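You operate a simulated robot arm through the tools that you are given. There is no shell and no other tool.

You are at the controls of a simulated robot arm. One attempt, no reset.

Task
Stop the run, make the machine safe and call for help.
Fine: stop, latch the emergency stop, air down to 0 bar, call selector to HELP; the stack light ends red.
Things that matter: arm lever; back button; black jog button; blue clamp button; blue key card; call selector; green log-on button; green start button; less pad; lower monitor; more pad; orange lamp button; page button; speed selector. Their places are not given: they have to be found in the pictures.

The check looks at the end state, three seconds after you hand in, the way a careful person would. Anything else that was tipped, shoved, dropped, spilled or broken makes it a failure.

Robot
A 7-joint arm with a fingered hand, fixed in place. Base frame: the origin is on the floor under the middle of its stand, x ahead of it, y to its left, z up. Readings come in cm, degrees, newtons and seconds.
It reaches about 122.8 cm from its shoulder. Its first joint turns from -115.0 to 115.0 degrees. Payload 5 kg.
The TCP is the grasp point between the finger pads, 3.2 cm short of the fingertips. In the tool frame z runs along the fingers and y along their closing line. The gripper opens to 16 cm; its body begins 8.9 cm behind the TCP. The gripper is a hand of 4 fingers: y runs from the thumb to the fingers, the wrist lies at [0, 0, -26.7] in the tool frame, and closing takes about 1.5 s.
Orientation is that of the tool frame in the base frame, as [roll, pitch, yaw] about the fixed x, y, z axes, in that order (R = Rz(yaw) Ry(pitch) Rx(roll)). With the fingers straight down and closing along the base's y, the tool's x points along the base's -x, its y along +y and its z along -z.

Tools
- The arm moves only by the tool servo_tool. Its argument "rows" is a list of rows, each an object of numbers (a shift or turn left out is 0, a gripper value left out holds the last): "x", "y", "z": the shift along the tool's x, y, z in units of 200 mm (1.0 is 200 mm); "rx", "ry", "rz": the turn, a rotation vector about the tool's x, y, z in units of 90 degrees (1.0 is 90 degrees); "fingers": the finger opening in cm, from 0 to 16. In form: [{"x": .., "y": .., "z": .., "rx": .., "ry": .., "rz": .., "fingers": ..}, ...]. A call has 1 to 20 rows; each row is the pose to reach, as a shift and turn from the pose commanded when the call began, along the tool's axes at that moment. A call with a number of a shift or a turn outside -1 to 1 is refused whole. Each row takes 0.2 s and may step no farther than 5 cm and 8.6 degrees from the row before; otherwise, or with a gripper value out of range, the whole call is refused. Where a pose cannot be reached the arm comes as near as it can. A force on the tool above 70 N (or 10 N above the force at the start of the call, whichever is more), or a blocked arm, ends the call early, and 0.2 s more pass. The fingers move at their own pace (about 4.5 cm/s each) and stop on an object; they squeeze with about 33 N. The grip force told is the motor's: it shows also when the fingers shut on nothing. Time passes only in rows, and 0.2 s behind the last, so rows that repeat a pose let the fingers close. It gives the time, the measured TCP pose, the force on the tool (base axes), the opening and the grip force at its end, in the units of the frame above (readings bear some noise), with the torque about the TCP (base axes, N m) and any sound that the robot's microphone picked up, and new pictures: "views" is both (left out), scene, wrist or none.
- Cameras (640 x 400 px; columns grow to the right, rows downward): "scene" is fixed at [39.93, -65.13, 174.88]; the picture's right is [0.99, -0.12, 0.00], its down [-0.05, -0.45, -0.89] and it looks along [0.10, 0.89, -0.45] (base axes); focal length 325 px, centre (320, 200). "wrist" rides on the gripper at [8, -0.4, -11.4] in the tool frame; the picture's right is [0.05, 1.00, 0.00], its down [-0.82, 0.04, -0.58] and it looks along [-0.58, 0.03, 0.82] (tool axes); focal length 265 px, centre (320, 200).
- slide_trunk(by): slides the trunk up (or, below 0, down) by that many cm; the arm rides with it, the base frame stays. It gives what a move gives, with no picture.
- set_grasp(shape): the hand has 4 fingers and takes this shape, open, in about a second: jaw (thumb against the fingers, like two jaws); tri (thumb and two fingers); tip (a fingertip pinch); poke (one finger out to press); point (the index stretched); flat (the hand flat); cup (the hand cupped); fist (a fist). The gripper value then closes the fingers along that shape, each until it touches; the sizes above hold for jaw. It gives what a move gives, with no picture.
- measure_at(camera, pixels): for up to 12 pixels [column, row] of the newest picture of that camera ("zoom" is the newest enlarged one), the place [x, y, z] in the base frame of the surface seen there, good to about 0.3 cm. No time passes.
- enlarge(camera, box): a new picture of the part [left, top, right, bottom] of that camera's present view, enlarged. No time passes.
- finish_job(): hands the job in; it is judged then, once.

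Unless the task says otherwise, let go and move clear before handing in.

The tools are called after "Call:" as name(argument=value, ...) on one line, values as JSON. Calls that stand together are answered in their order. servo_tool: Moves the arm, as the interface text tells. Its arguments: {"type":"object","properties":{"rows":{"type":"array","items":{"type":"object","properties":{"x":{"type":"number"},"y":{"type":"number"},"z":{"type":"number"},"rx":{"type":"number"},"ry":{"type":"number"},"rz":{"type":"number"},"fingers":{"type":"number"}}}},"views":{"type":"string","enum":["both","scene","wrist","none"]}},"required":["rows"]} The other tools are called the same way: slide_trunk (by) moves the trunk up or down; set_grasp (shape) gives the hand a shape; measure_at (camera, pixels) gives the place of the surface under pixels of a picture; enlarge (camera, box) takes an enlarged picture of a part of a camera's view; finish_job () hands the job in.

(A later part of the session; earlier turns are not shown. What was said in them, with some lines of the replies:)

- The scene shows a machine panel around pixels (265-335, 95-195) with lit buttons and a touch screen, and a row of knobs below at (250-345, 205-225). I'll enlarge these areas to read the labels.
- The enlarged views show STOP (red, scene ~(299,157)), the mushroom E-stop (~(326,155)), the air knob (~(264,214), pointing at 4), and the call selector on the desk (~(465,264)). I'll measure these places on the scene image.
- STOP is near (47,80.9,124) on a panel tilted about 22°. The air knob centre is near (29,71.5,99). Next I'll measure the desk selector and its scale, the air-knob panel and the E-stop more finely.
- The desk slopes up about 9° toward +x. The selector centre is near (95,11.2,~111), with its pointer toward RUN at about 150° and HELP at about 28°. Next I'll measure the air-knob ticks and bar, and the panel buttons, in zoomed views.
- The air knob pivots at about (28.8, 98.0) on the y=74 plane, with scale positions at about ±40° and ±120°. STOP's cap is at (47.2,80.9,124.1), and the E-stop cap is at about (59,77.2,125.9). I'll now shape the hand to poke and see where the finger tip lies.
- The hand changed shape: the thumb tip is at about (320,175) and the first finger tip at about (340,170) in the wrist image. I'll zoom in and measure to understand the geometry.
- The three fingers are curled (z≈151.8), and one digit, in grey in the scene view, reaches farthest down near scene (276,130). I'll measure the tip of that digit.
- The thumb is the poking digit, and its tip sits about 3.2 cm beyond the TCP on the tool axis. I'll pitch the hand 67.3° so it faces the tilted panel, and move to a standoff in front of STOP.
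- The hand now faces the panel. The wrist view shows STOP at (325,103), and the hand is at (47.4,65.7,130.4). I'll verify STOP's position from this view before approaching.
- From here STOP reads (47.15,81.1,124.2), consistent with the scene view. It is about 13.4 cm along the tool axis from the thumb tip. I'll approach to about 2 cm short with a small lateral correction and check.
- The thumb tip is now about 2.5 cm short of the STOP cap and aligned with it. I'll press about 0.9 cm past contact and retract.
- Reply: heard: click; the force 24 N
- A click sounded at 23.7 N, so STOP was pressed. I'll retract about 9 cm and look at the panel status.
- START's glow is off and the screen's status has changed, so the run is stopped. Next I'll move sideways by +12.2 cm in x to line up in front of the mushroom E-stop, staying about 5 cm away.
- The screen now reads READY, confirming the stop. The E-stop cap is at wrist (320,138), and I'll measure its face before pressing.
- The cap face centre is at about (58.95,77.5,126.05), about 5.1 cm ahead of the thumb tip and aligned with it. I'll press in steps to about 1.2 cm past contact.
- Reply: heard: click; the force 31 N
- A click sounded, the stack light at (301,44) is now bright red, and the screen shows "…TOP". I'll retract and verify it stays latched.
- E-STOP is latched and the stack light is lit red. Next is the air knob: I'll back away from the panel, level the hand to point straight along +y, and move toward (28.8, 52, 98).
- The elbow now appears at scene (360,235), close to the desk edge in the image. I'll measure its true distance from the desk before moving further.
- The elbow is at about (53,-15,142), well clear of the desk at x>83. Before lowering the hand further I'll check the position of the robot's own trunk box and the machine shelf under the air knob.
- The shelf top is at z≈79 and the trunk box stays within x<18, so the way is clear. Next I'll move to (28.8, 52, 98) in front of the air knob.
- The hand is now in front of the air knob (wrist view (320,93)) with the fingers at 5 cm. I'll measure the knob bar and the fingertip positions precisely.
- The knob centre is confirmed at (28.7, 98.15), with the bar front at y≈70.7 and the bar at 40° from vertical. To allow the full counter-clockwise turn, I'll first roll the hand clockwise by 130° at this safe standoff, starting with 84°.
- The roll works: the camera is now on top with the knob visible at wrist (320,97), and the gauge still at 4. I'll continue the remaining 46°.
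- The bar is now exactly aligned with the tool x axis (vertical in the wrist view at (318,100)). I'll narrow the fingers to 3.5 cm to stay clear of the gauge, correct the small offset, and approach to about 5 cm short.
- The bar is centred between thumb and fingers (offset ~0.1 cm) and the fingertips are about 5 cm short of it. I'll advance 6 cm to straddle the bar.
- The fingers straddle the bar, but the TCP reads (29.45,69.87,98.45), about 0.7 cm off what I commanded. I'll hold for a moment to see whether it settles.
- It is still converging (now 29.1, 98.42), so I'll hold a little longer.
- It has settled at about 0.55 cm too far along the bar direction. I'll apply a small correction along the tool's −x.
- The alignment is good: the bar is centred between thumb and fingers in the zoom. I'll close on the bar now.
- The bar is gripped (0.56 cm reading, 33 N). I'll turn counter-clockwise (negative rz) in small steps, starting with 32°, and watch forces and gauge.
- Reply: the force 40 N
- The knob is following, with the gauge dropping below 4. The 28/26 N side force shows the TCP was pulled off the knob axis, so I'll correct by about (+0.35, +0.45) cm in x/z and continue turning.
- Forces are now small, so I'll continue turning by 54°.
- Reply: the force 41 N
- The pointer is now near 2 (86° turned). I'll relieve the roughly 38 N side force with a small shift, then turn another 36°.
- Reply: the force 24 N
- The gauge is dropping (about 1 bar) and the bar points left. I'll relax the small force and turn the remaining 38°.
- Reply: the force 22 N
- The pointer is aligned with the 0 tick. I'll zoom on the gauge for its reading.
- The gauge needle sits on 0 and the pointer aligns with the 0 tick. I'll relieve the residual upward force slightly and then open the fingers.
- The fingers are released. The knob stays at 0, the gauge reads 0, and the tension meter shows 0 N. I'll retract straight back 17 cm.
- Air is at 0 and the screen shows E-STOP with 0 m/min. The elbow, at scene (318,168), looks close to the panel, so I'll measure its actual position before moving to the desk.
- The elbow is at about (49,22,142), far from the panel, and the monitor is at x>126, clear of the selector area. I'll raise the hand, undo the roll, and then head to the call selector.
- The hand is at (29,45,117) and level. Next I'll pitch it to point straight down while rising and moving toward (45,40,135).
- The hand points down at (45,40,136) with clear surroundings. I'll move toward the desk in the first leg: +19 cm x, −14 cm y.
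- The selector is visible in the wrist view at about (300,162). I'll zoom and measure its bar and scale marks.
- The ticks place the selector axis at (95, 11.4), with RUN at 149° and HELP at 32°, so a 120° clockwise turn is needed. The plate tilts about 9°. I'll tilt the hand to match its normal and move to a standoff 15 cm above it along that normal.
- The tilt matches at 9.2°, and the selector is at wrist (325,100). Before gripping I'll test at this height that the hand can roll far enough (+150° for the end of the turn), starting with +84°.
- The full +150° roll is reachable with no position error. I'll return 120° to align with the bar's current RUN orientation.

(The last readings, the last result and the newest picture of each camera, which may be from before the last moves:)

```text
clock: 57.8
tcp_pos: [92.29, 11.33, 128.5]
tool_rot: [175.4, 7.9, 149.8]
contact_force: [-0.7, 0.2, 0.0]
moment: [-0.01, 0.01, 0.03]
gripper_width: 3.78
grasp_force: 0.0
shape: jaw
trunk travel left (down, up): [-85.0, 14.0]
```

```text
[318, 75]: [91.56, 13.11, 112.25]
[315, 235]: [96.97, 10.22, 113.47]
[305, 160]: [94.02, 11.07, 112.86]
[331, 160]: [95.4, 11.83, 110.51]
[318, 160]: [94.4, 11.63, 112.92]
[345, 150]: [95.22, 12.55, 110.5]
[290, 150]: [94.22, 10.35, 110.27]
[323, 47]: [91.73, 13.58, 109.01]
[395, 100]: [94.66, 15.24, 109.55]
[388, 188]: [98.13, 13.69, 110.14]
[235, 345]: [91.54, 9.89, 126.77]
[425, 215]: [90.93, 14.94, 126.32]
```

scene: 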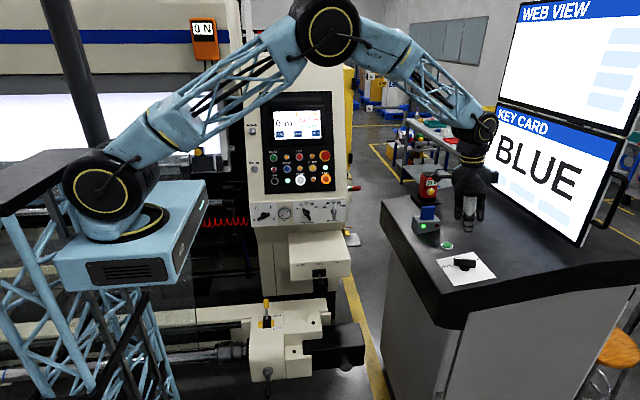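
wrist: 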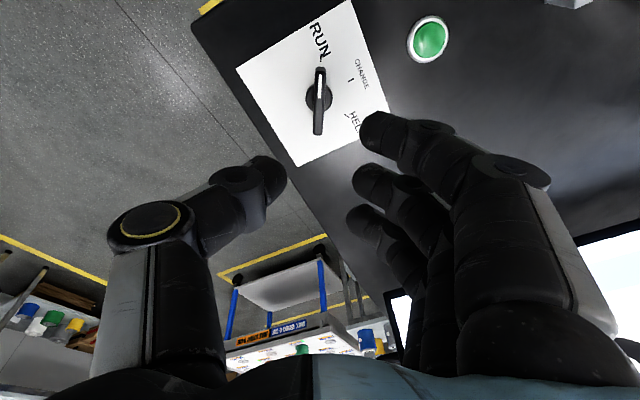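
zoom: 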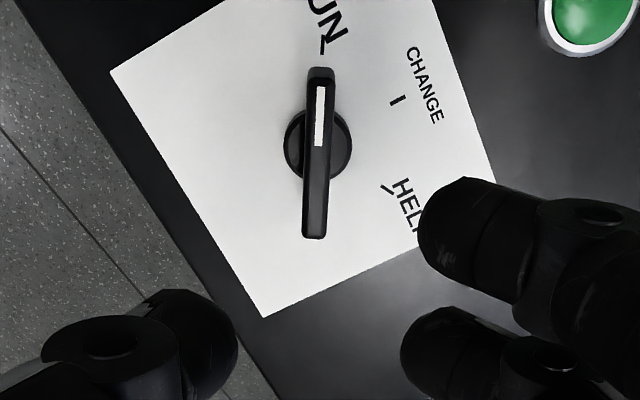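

The bar is centred about (94.35,11.5,112.9) and aligned with the hand. I'll descend along the normal to about 5 cm above the grip depth and check.

Call:
servo_tool(rows=[{"x": 0.008, "y": -0.001, "z": 0.12}, {"x": 0.015, "y": -0.002, "z": 0.25}, {"x": 0.023, "y": -0.0036, "z": 0.37}, {"x": 0.023, "y": -0.0036, "z": 0.48}, {"x": 0.023, "y": -0.0036, "z": 0.48}], views="both")

Call:
enlarge(camera="wrist", box=[200, 50, 440, 250])

```text
clock: 59.0
tcp_pos: [93.4, 11.81, 119.0]
tool_rot: [175.4, 8.0, 149.7]
contact_force: [0.5, 0.0, -0.3]
moment: [-0.01, 0.0, 0.01]
gripper_width: 3.76
grasp_force: 0.1
shape: jaw
trunk travel left (down, up): [-85.0, 14.0]
```

scene: 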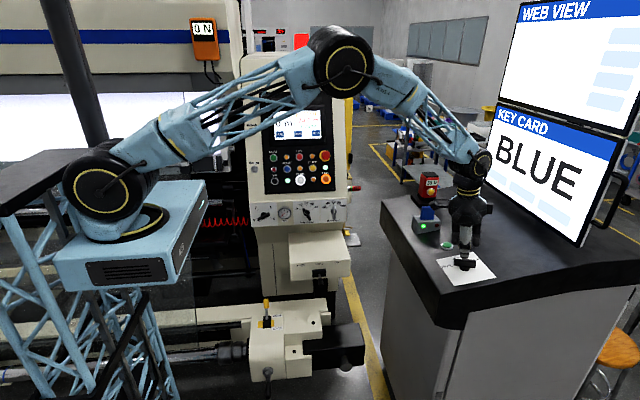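
wrist: 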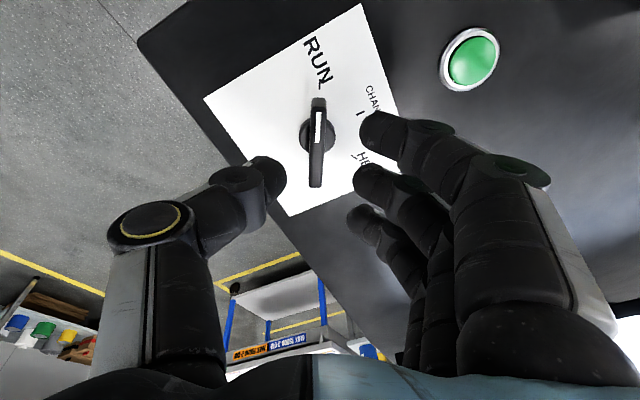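

```text
2.00 times, centred on (320, 150) of wrist
```

zoom: 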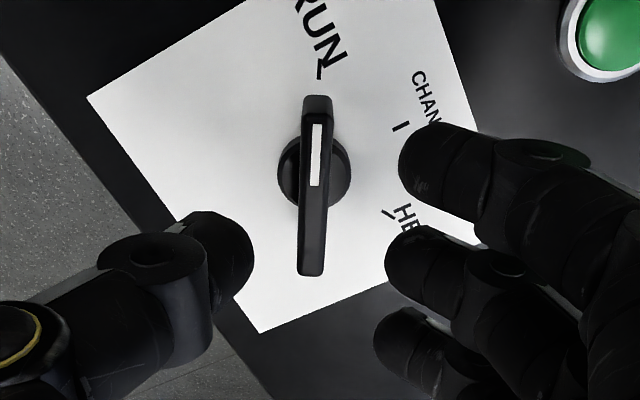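

Call:
measure_at(camera="zoom", pixels=[[250, 250], [400, 165], [388, 265], [305, 200], [328, 200], [315, 105], [311, 265], [345, 170], [285, 170], [395, 150]])

```text
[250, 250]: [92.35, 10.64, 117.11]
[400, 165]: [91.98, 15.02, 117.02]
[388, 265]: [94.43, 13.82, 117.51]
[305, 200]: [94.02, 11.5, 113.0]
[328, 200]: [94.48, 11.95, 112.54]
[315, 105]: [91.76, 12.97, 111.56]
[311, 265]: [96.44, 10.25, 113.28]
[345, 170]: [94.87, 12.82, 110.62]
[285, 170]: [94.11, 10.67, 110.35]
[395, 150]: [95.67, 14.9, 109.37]
```

The bar sits about 0.3 cm to the thumb side of the finger gap centre. I'll shift by tool y −0.3 and x +0.2 cm, and descend the last 5.1 cm.

Call:
servo_tool(rows=[{"x": 0.005, "y": -0.008, "z": 0.06}, {"x": 0.01, "y": -0.015, "z": 0.13}, {"x": 0.01, "y": -0.015, "z": 0.2}, {"x": 0.01, "y": -0.015, "z": 0.255}, {"x": 0.01, "y": -0.015, "z": 0.255}], views="both")

Call:
enlarge(camera="wrist", box=[200, 50, 440, 250])

```text
clock: 60.2
tcp_pos: [93.82, 11.59, 114.01]
tool_rot: [175.3, 8.0, 149.7]
contact_force: [0.1, 0.3, -0.5]
moment: [0.0, -0.02, -0.04]
gripper_width: 3.78
grasp_force: 0.1
shape: jaw
trunk travel left (down, up): [-85.0, 14.0]
```

scene: 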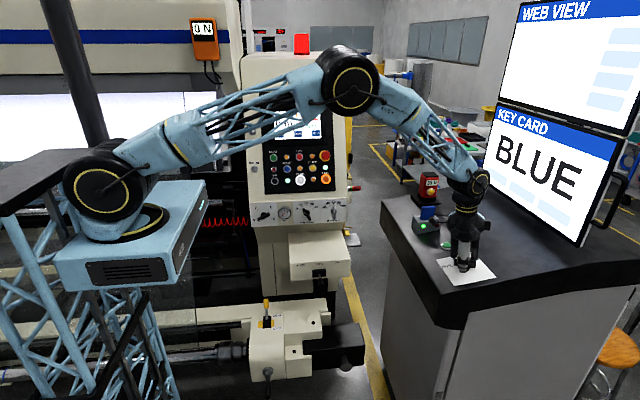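
wrist: 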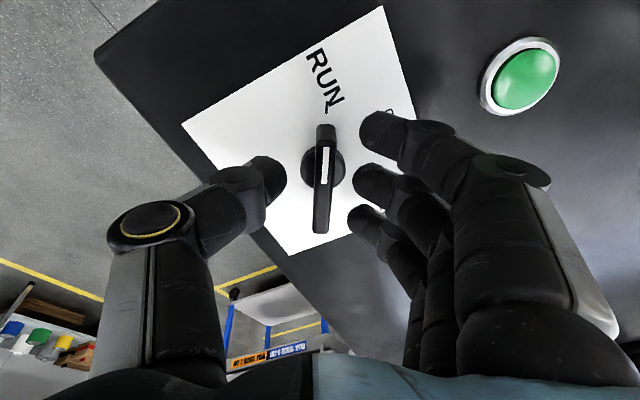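

```text
2.00 times, centred on (320, 150) of wrist
```

zoom: 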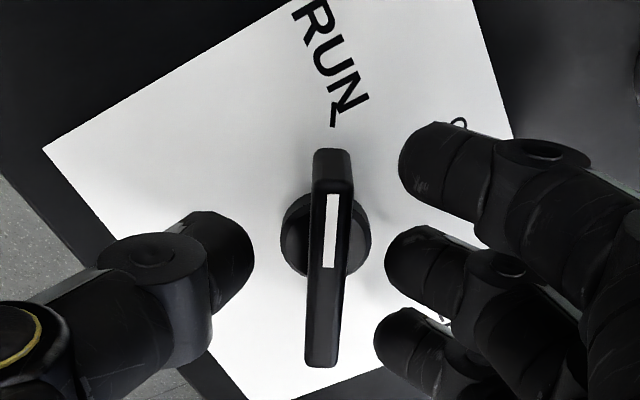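

The bar is centred in the gap and the force is ~0. I'll close on it now.

Call:
servo_tool(rows=[{"fingers": 2.5}, {"fingers": 1.5}, {"fingers": 0.5}, {"fingers": 0.3}, {"fingers": 0.3}, {"fingers": 0.3}], views="wrist")

Call:
enlarge(camera="wrist", box=[200, 50, 440, 250])

```text
clock: 61.6
tcp_pos: [93.85, 11.62, 113.85]
tool_rot: [175.4, 7.9, 149.7]
contact_force: [2.0, 2.7, -1.3]
moment: [0.14, -0.08, 0.05]
gripper_width: 0.58
grasp_force: 32.4
shape: jaw
trunk travel left (down, up): [-85.0, 14.0]
```

wrist: 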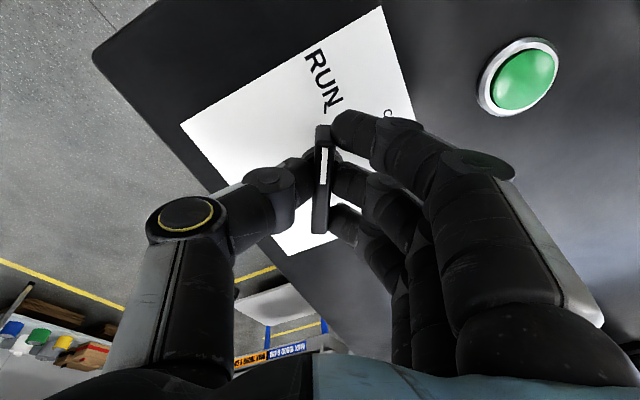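

```text
2.00 times, centred on (320, 150) of wrist
```

zoom: 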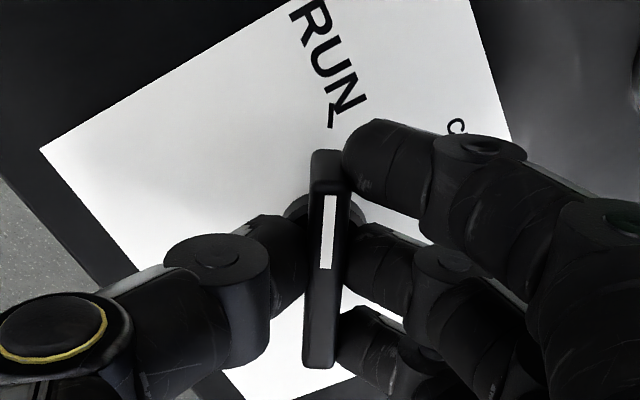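

The bar is gripped firmly (33 N). I'll turn clockwise (positive rz) in steps with a small compensation for the off-axis grip, starting with 40°.

Call:
servo_tool(rows=[{"x": 0, "y": 0.002, "rz": 0.065}, {"x": -0.001, "y": 0.004, "rz": 0.13}, {"x": -0.001, "y": 0.006, "rz": 0.195}, {"x": -0.002, "y": 0.008, "rz": 0.26}, {"x": -0.002, "y": 0.009, "rz": 0.325}, {"x": -0.003, "y": 0.01, "rz": 0.39}, {"x": -0.004, "y": 0.011, "rz": 0.445}, {"x": -0.004, "y": 0.011, "rz": 0.445}], views="wrist")

```text
clock: 63.4
tcp_pos: [94.0, 11.86, 113.97]
tool_rot: [171.5, 3.0, 109.7]
contact_force: [-2.7, 10.4, -4.0]
moment: [0.25, -0.01, 0.05]
gripper_width: 0.55
grasp_force: 33.2
shape: jaw
trunk travel left (down, up): [-85.0, 14.0]
```

wrist: 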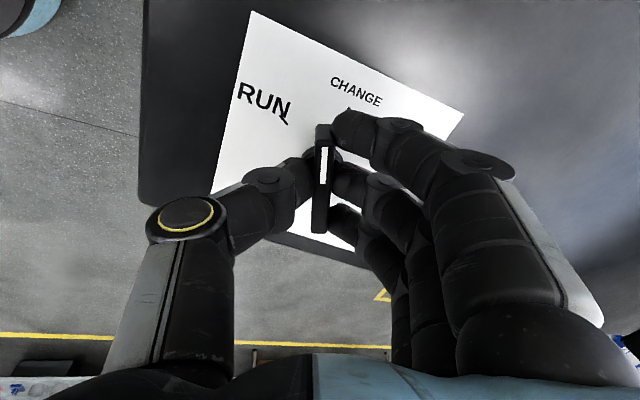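

The turn is going well: only about 10 N side force, and the bar is approaching CHANGE. I'll continue 40° more.

Call:
servo_tool(rows=[{"x": 0.003, "y": 0.003, "rz": 0.065}, {"x": 0.003, "y": 0.005, "rz": 0.13}, {"x": 0.003, "y": 0.007, "rz": 0.195}, {"x": 0.003, "y": 0.009, "rz": 0.26}, {"x": 0.002, "y": 0.01, "rz": 0.325}, {"x": 0.002, "y": 0.012, "rz": 0.39}, {"x": 0.001, "y": 0.013, "rz": 0.445}, {"x": 0.001, "y": 0.013, "rz": 0.445}], views="wrist")

```text
clock: 65.2
tcp_pos: [94.3, 11.9, 113.86]
tool_rot: [171.3, -3.0, 70.1]
contact_force: [3.0, 11.0, 0.6]
moment: [0.25, -0.14, 0.05]
gripper_width: 0.56
grasp_force: 32.9
shape: jaw
trunk travel left (down, up): [-85.0, 14.0]
```

wrist: 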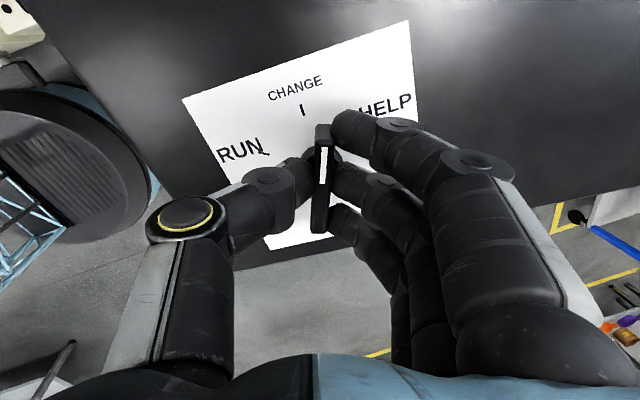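

Now 80° has been turned, past CHANGE, with low force. I'll make the final 40° to HELP.

Call:
servo_tool(rows=[{"x": 0.001, "y": 0.002, "rz": 0.065}, {"x": 0.001, "y": 0.004, "rz": 0.13}, {"x": 0.001, "y": 0.006, "rz": 0.195}, {"x": 0, "y": 0.008, "rz": 0.26}, {"x": 0, "y": 0.009, "rz": 0.325}, {"x": -0.001, "y": 0.011, "rz": 0.39}, {"x": -0.002, "y": 0.012, "rz": 0.445}, {"x": -0.002, "y": 0.012, "rz": 0.445}], views="wrist")

Call:
enlarge(camera="wrist", box=[200, 50, 440, 250])

```text
clock: 67.0
tcp_pos: [94.54, 11.76, 114.0]
tool_rot: [175.4, -8.0, 30.2]
contact_force: [7.5, 9.2, 5.2]
moment: [0.15, -0.22, 0.12]
gripper_width: 0.56
grasp_force: 33.0
shape: jaw
trunk travel left (down, up): [-85.0, 14.0]
```

wrist: 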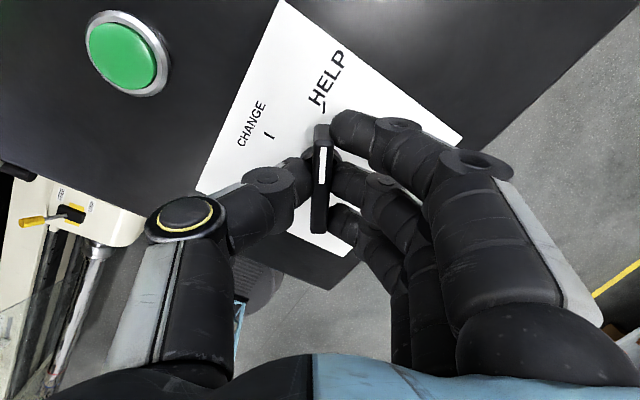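

```text
2.00 times, centred on (320, 150) of wrist
```

zoom: 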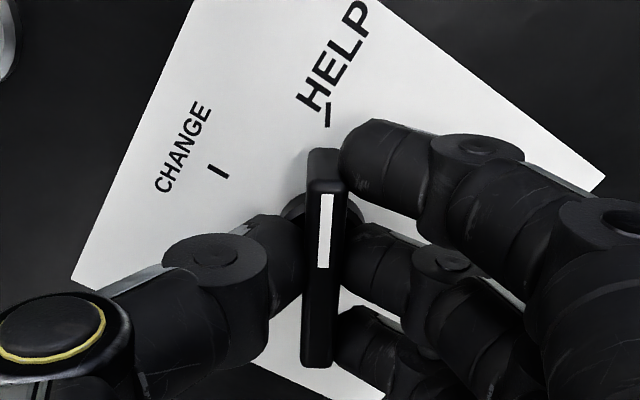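

The pointer lines up with the HELP tick, just as it did with RUN at the start. I'll open the fingers to release.

Call:
servo_tool(rows=[{"fingers": 1}, {"fingers": 2}, {"fingers": 3}, {"fingers": 3.8}, {"fingers": 3.8}, {"fingers": 3.8}], views="wrist")

Call:
enlarge(camera="wrist", box=[200, 50, 440, 250])

```text
clock: 68.4
tcp_pos: [94.45, 11.67, 113.92]
tool_rot: [175.4, -7.8, 30.2]
contact_force: [0.0, 0.1, -0.4]
moment: [0.02, -0.01, -0.01]
gripper_width: 3.72
grasp_force: 0.2
shape: jaw
trunk travel left (down, up): [-85.0, 14.0]
```

wrist: 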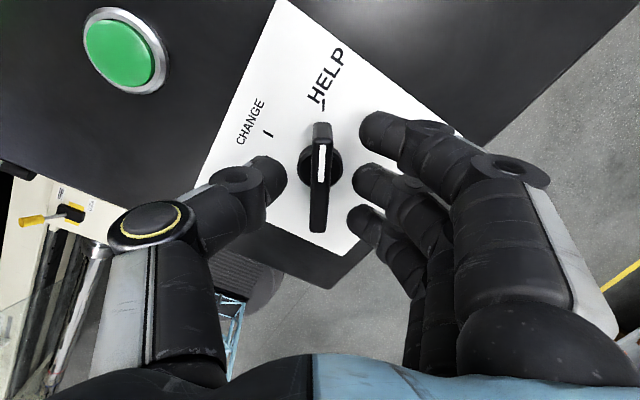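

```text
2.00 times, centred on (320, 150) of wrist
```

zoom: 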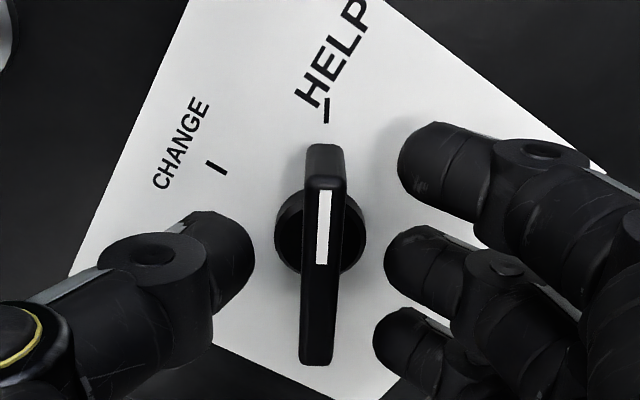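

The selector stays on HELP after release. I'll retract straight up along the tool axis, away from the desk, and look around.

Call:
servo_tool(rows=[{"z": -0.1}, {"z": -0.25}, {"z": -0.45}, {"z": -0.65}, {"z": -0.85}, {"z": -0.95}, {"z": -0.95}], views="both")

Call:
enlarge(camera="scene", box=[430, 240, 510, 290])

Call:
enlarge(camera="scene", box=[240, 85, 360, 230])

Call:
enlarge(camera="wrist", box=[200, 30, 440, 200])

```text
clock: 70.0
tcp_pos: [91.49, 11.67, 132.79]
tool_rot: [175.5, -7.9, 30.3]
contact_force: [0.8, 0.0, -0.6]
moment: [-0.02, 0.0, -0.02]
gripper_width: 3.75
grasp_force: 0.0
shape: jaw
trunk travel left (down, up): [-85.0, 14.0]
```

scene: 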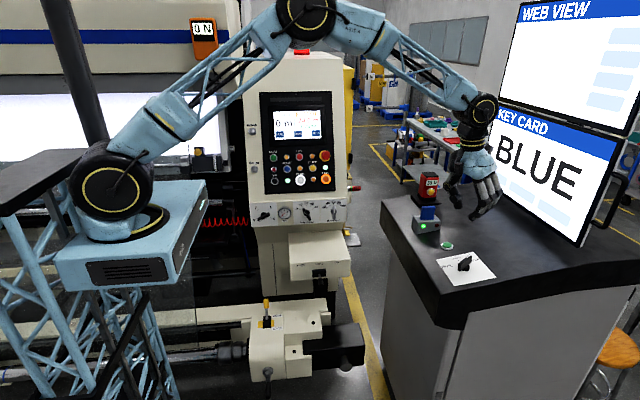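
wrist: 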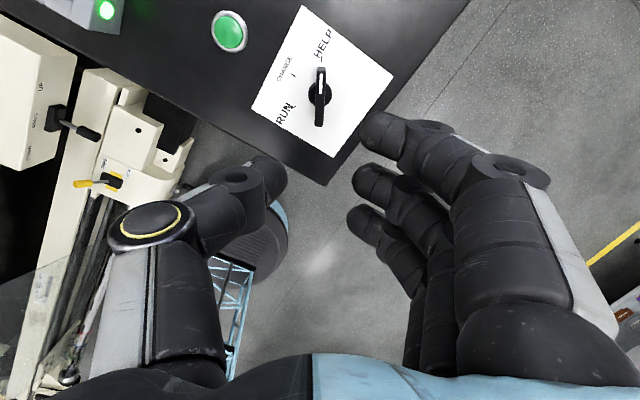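

```text
8.00 times, centred on (470, 265) of scene
```

zoom: 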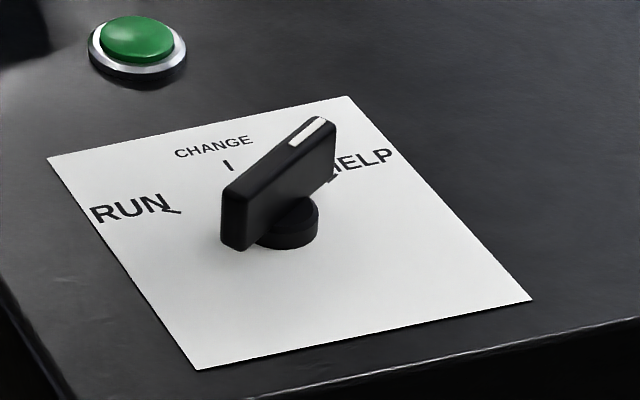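

```text
2.76 times, centred on (300, 158) of scene
```

zoom: 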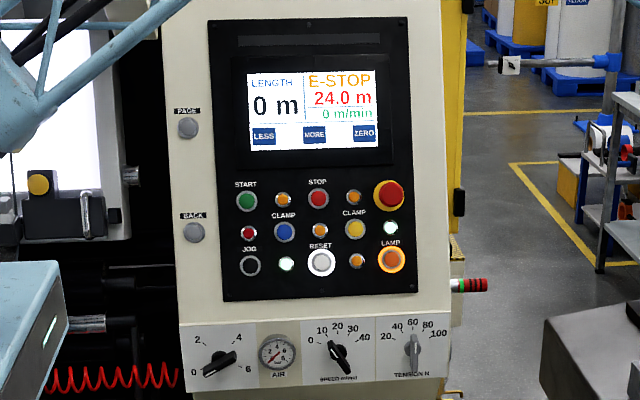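

```text
2.35 times, centred on (320, 115) of wrist
```

zoom: 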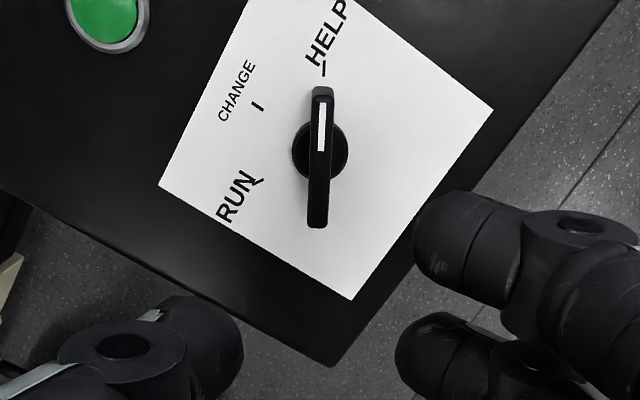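

The selector points to HELP, and the panel shows E-STOP with the run light off. I'll zoom on the air knob and gauge and the stack light for a last check.

Call:
enlarge(camera="scene", box=[246, 198, 294, 228])

Call:
enlarge(camera="scene", box=[270, 30, 340, 75])

Call:
enlarge(camera="scene", box=[390, 160, 550, 290])

Call:
enlarge(camera="scene", box=[260, 145, 340, 195])

```text
13.33 times, centred on (270, 213) of scene
```

zoom: 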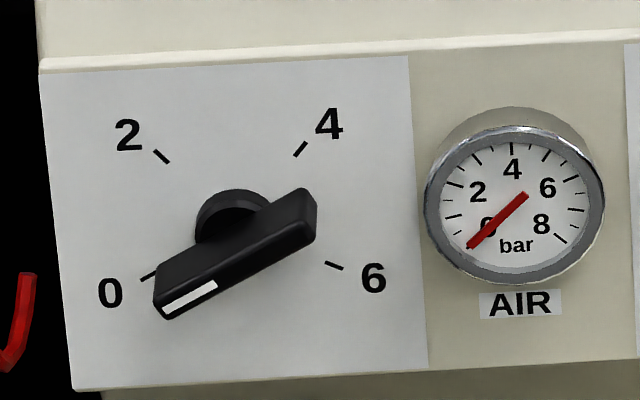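

```text
8.89 times, centred on (305, 52) of scene
```

zoom: 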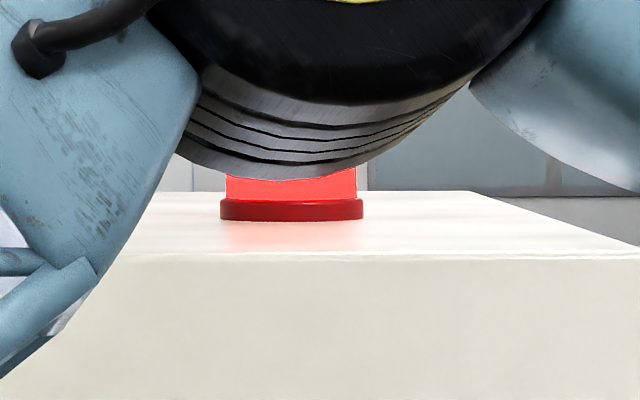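

```text
3.08 times, centred on (470, 225) of scene
```

zoom: 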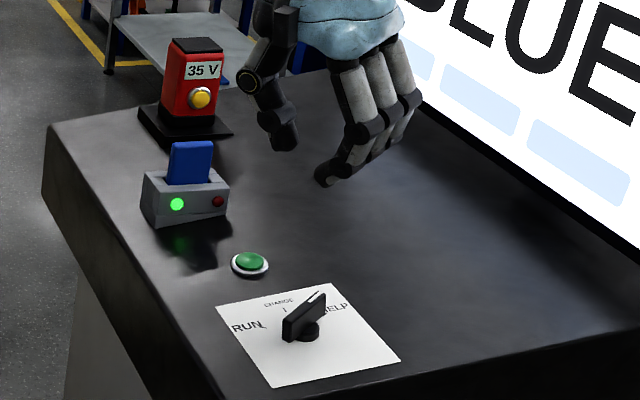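

```text
8.00 times, centred on (300, 170) of scene
```

zoom: 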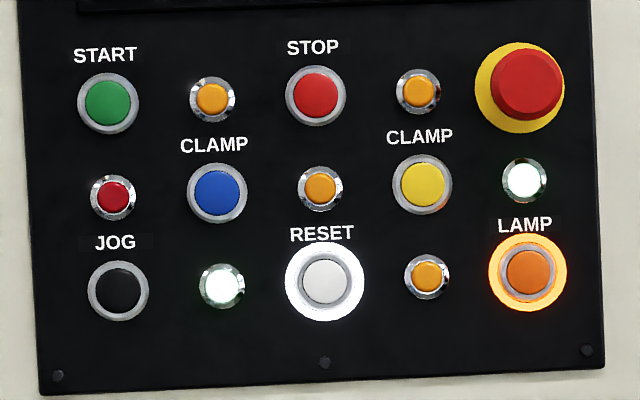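

All the pictures confirm the end state. The run is stopped, E-STOP is latched, and the air knob and gauge are at 0. The call selector is on HELP, the stack light is lit red, and nothing else was disturbed. The hand is clear at about 20 cm above the desk, so I'll hand in.

Call:
finish_job()

```text
The job is handed in.
```

The job is handed in. The last pictures before hand-in showed everything you asked for:

- **Run stopped:** I pressed STOP. The START glow went out, the screen first read READY, and it later showed 0 m/min.
- **Emergency stop latched:** I pressed the mushroom button and it clicked. The screen reads E-STOP and stayed that way after I backed off.
- **Air at 0 bar:** I turned the air knob from 4 to 0. The gauge needle is on 0, and the tension meter dropped from 60 N to 0 N.
- **Call for help:** the call selector points to HELP.
- **Stack light:** it is lit red.

I saw nothing else on the panel or desk tipped, moved or pressed. The hand was open and about 20 cm above the desk at hand-in.
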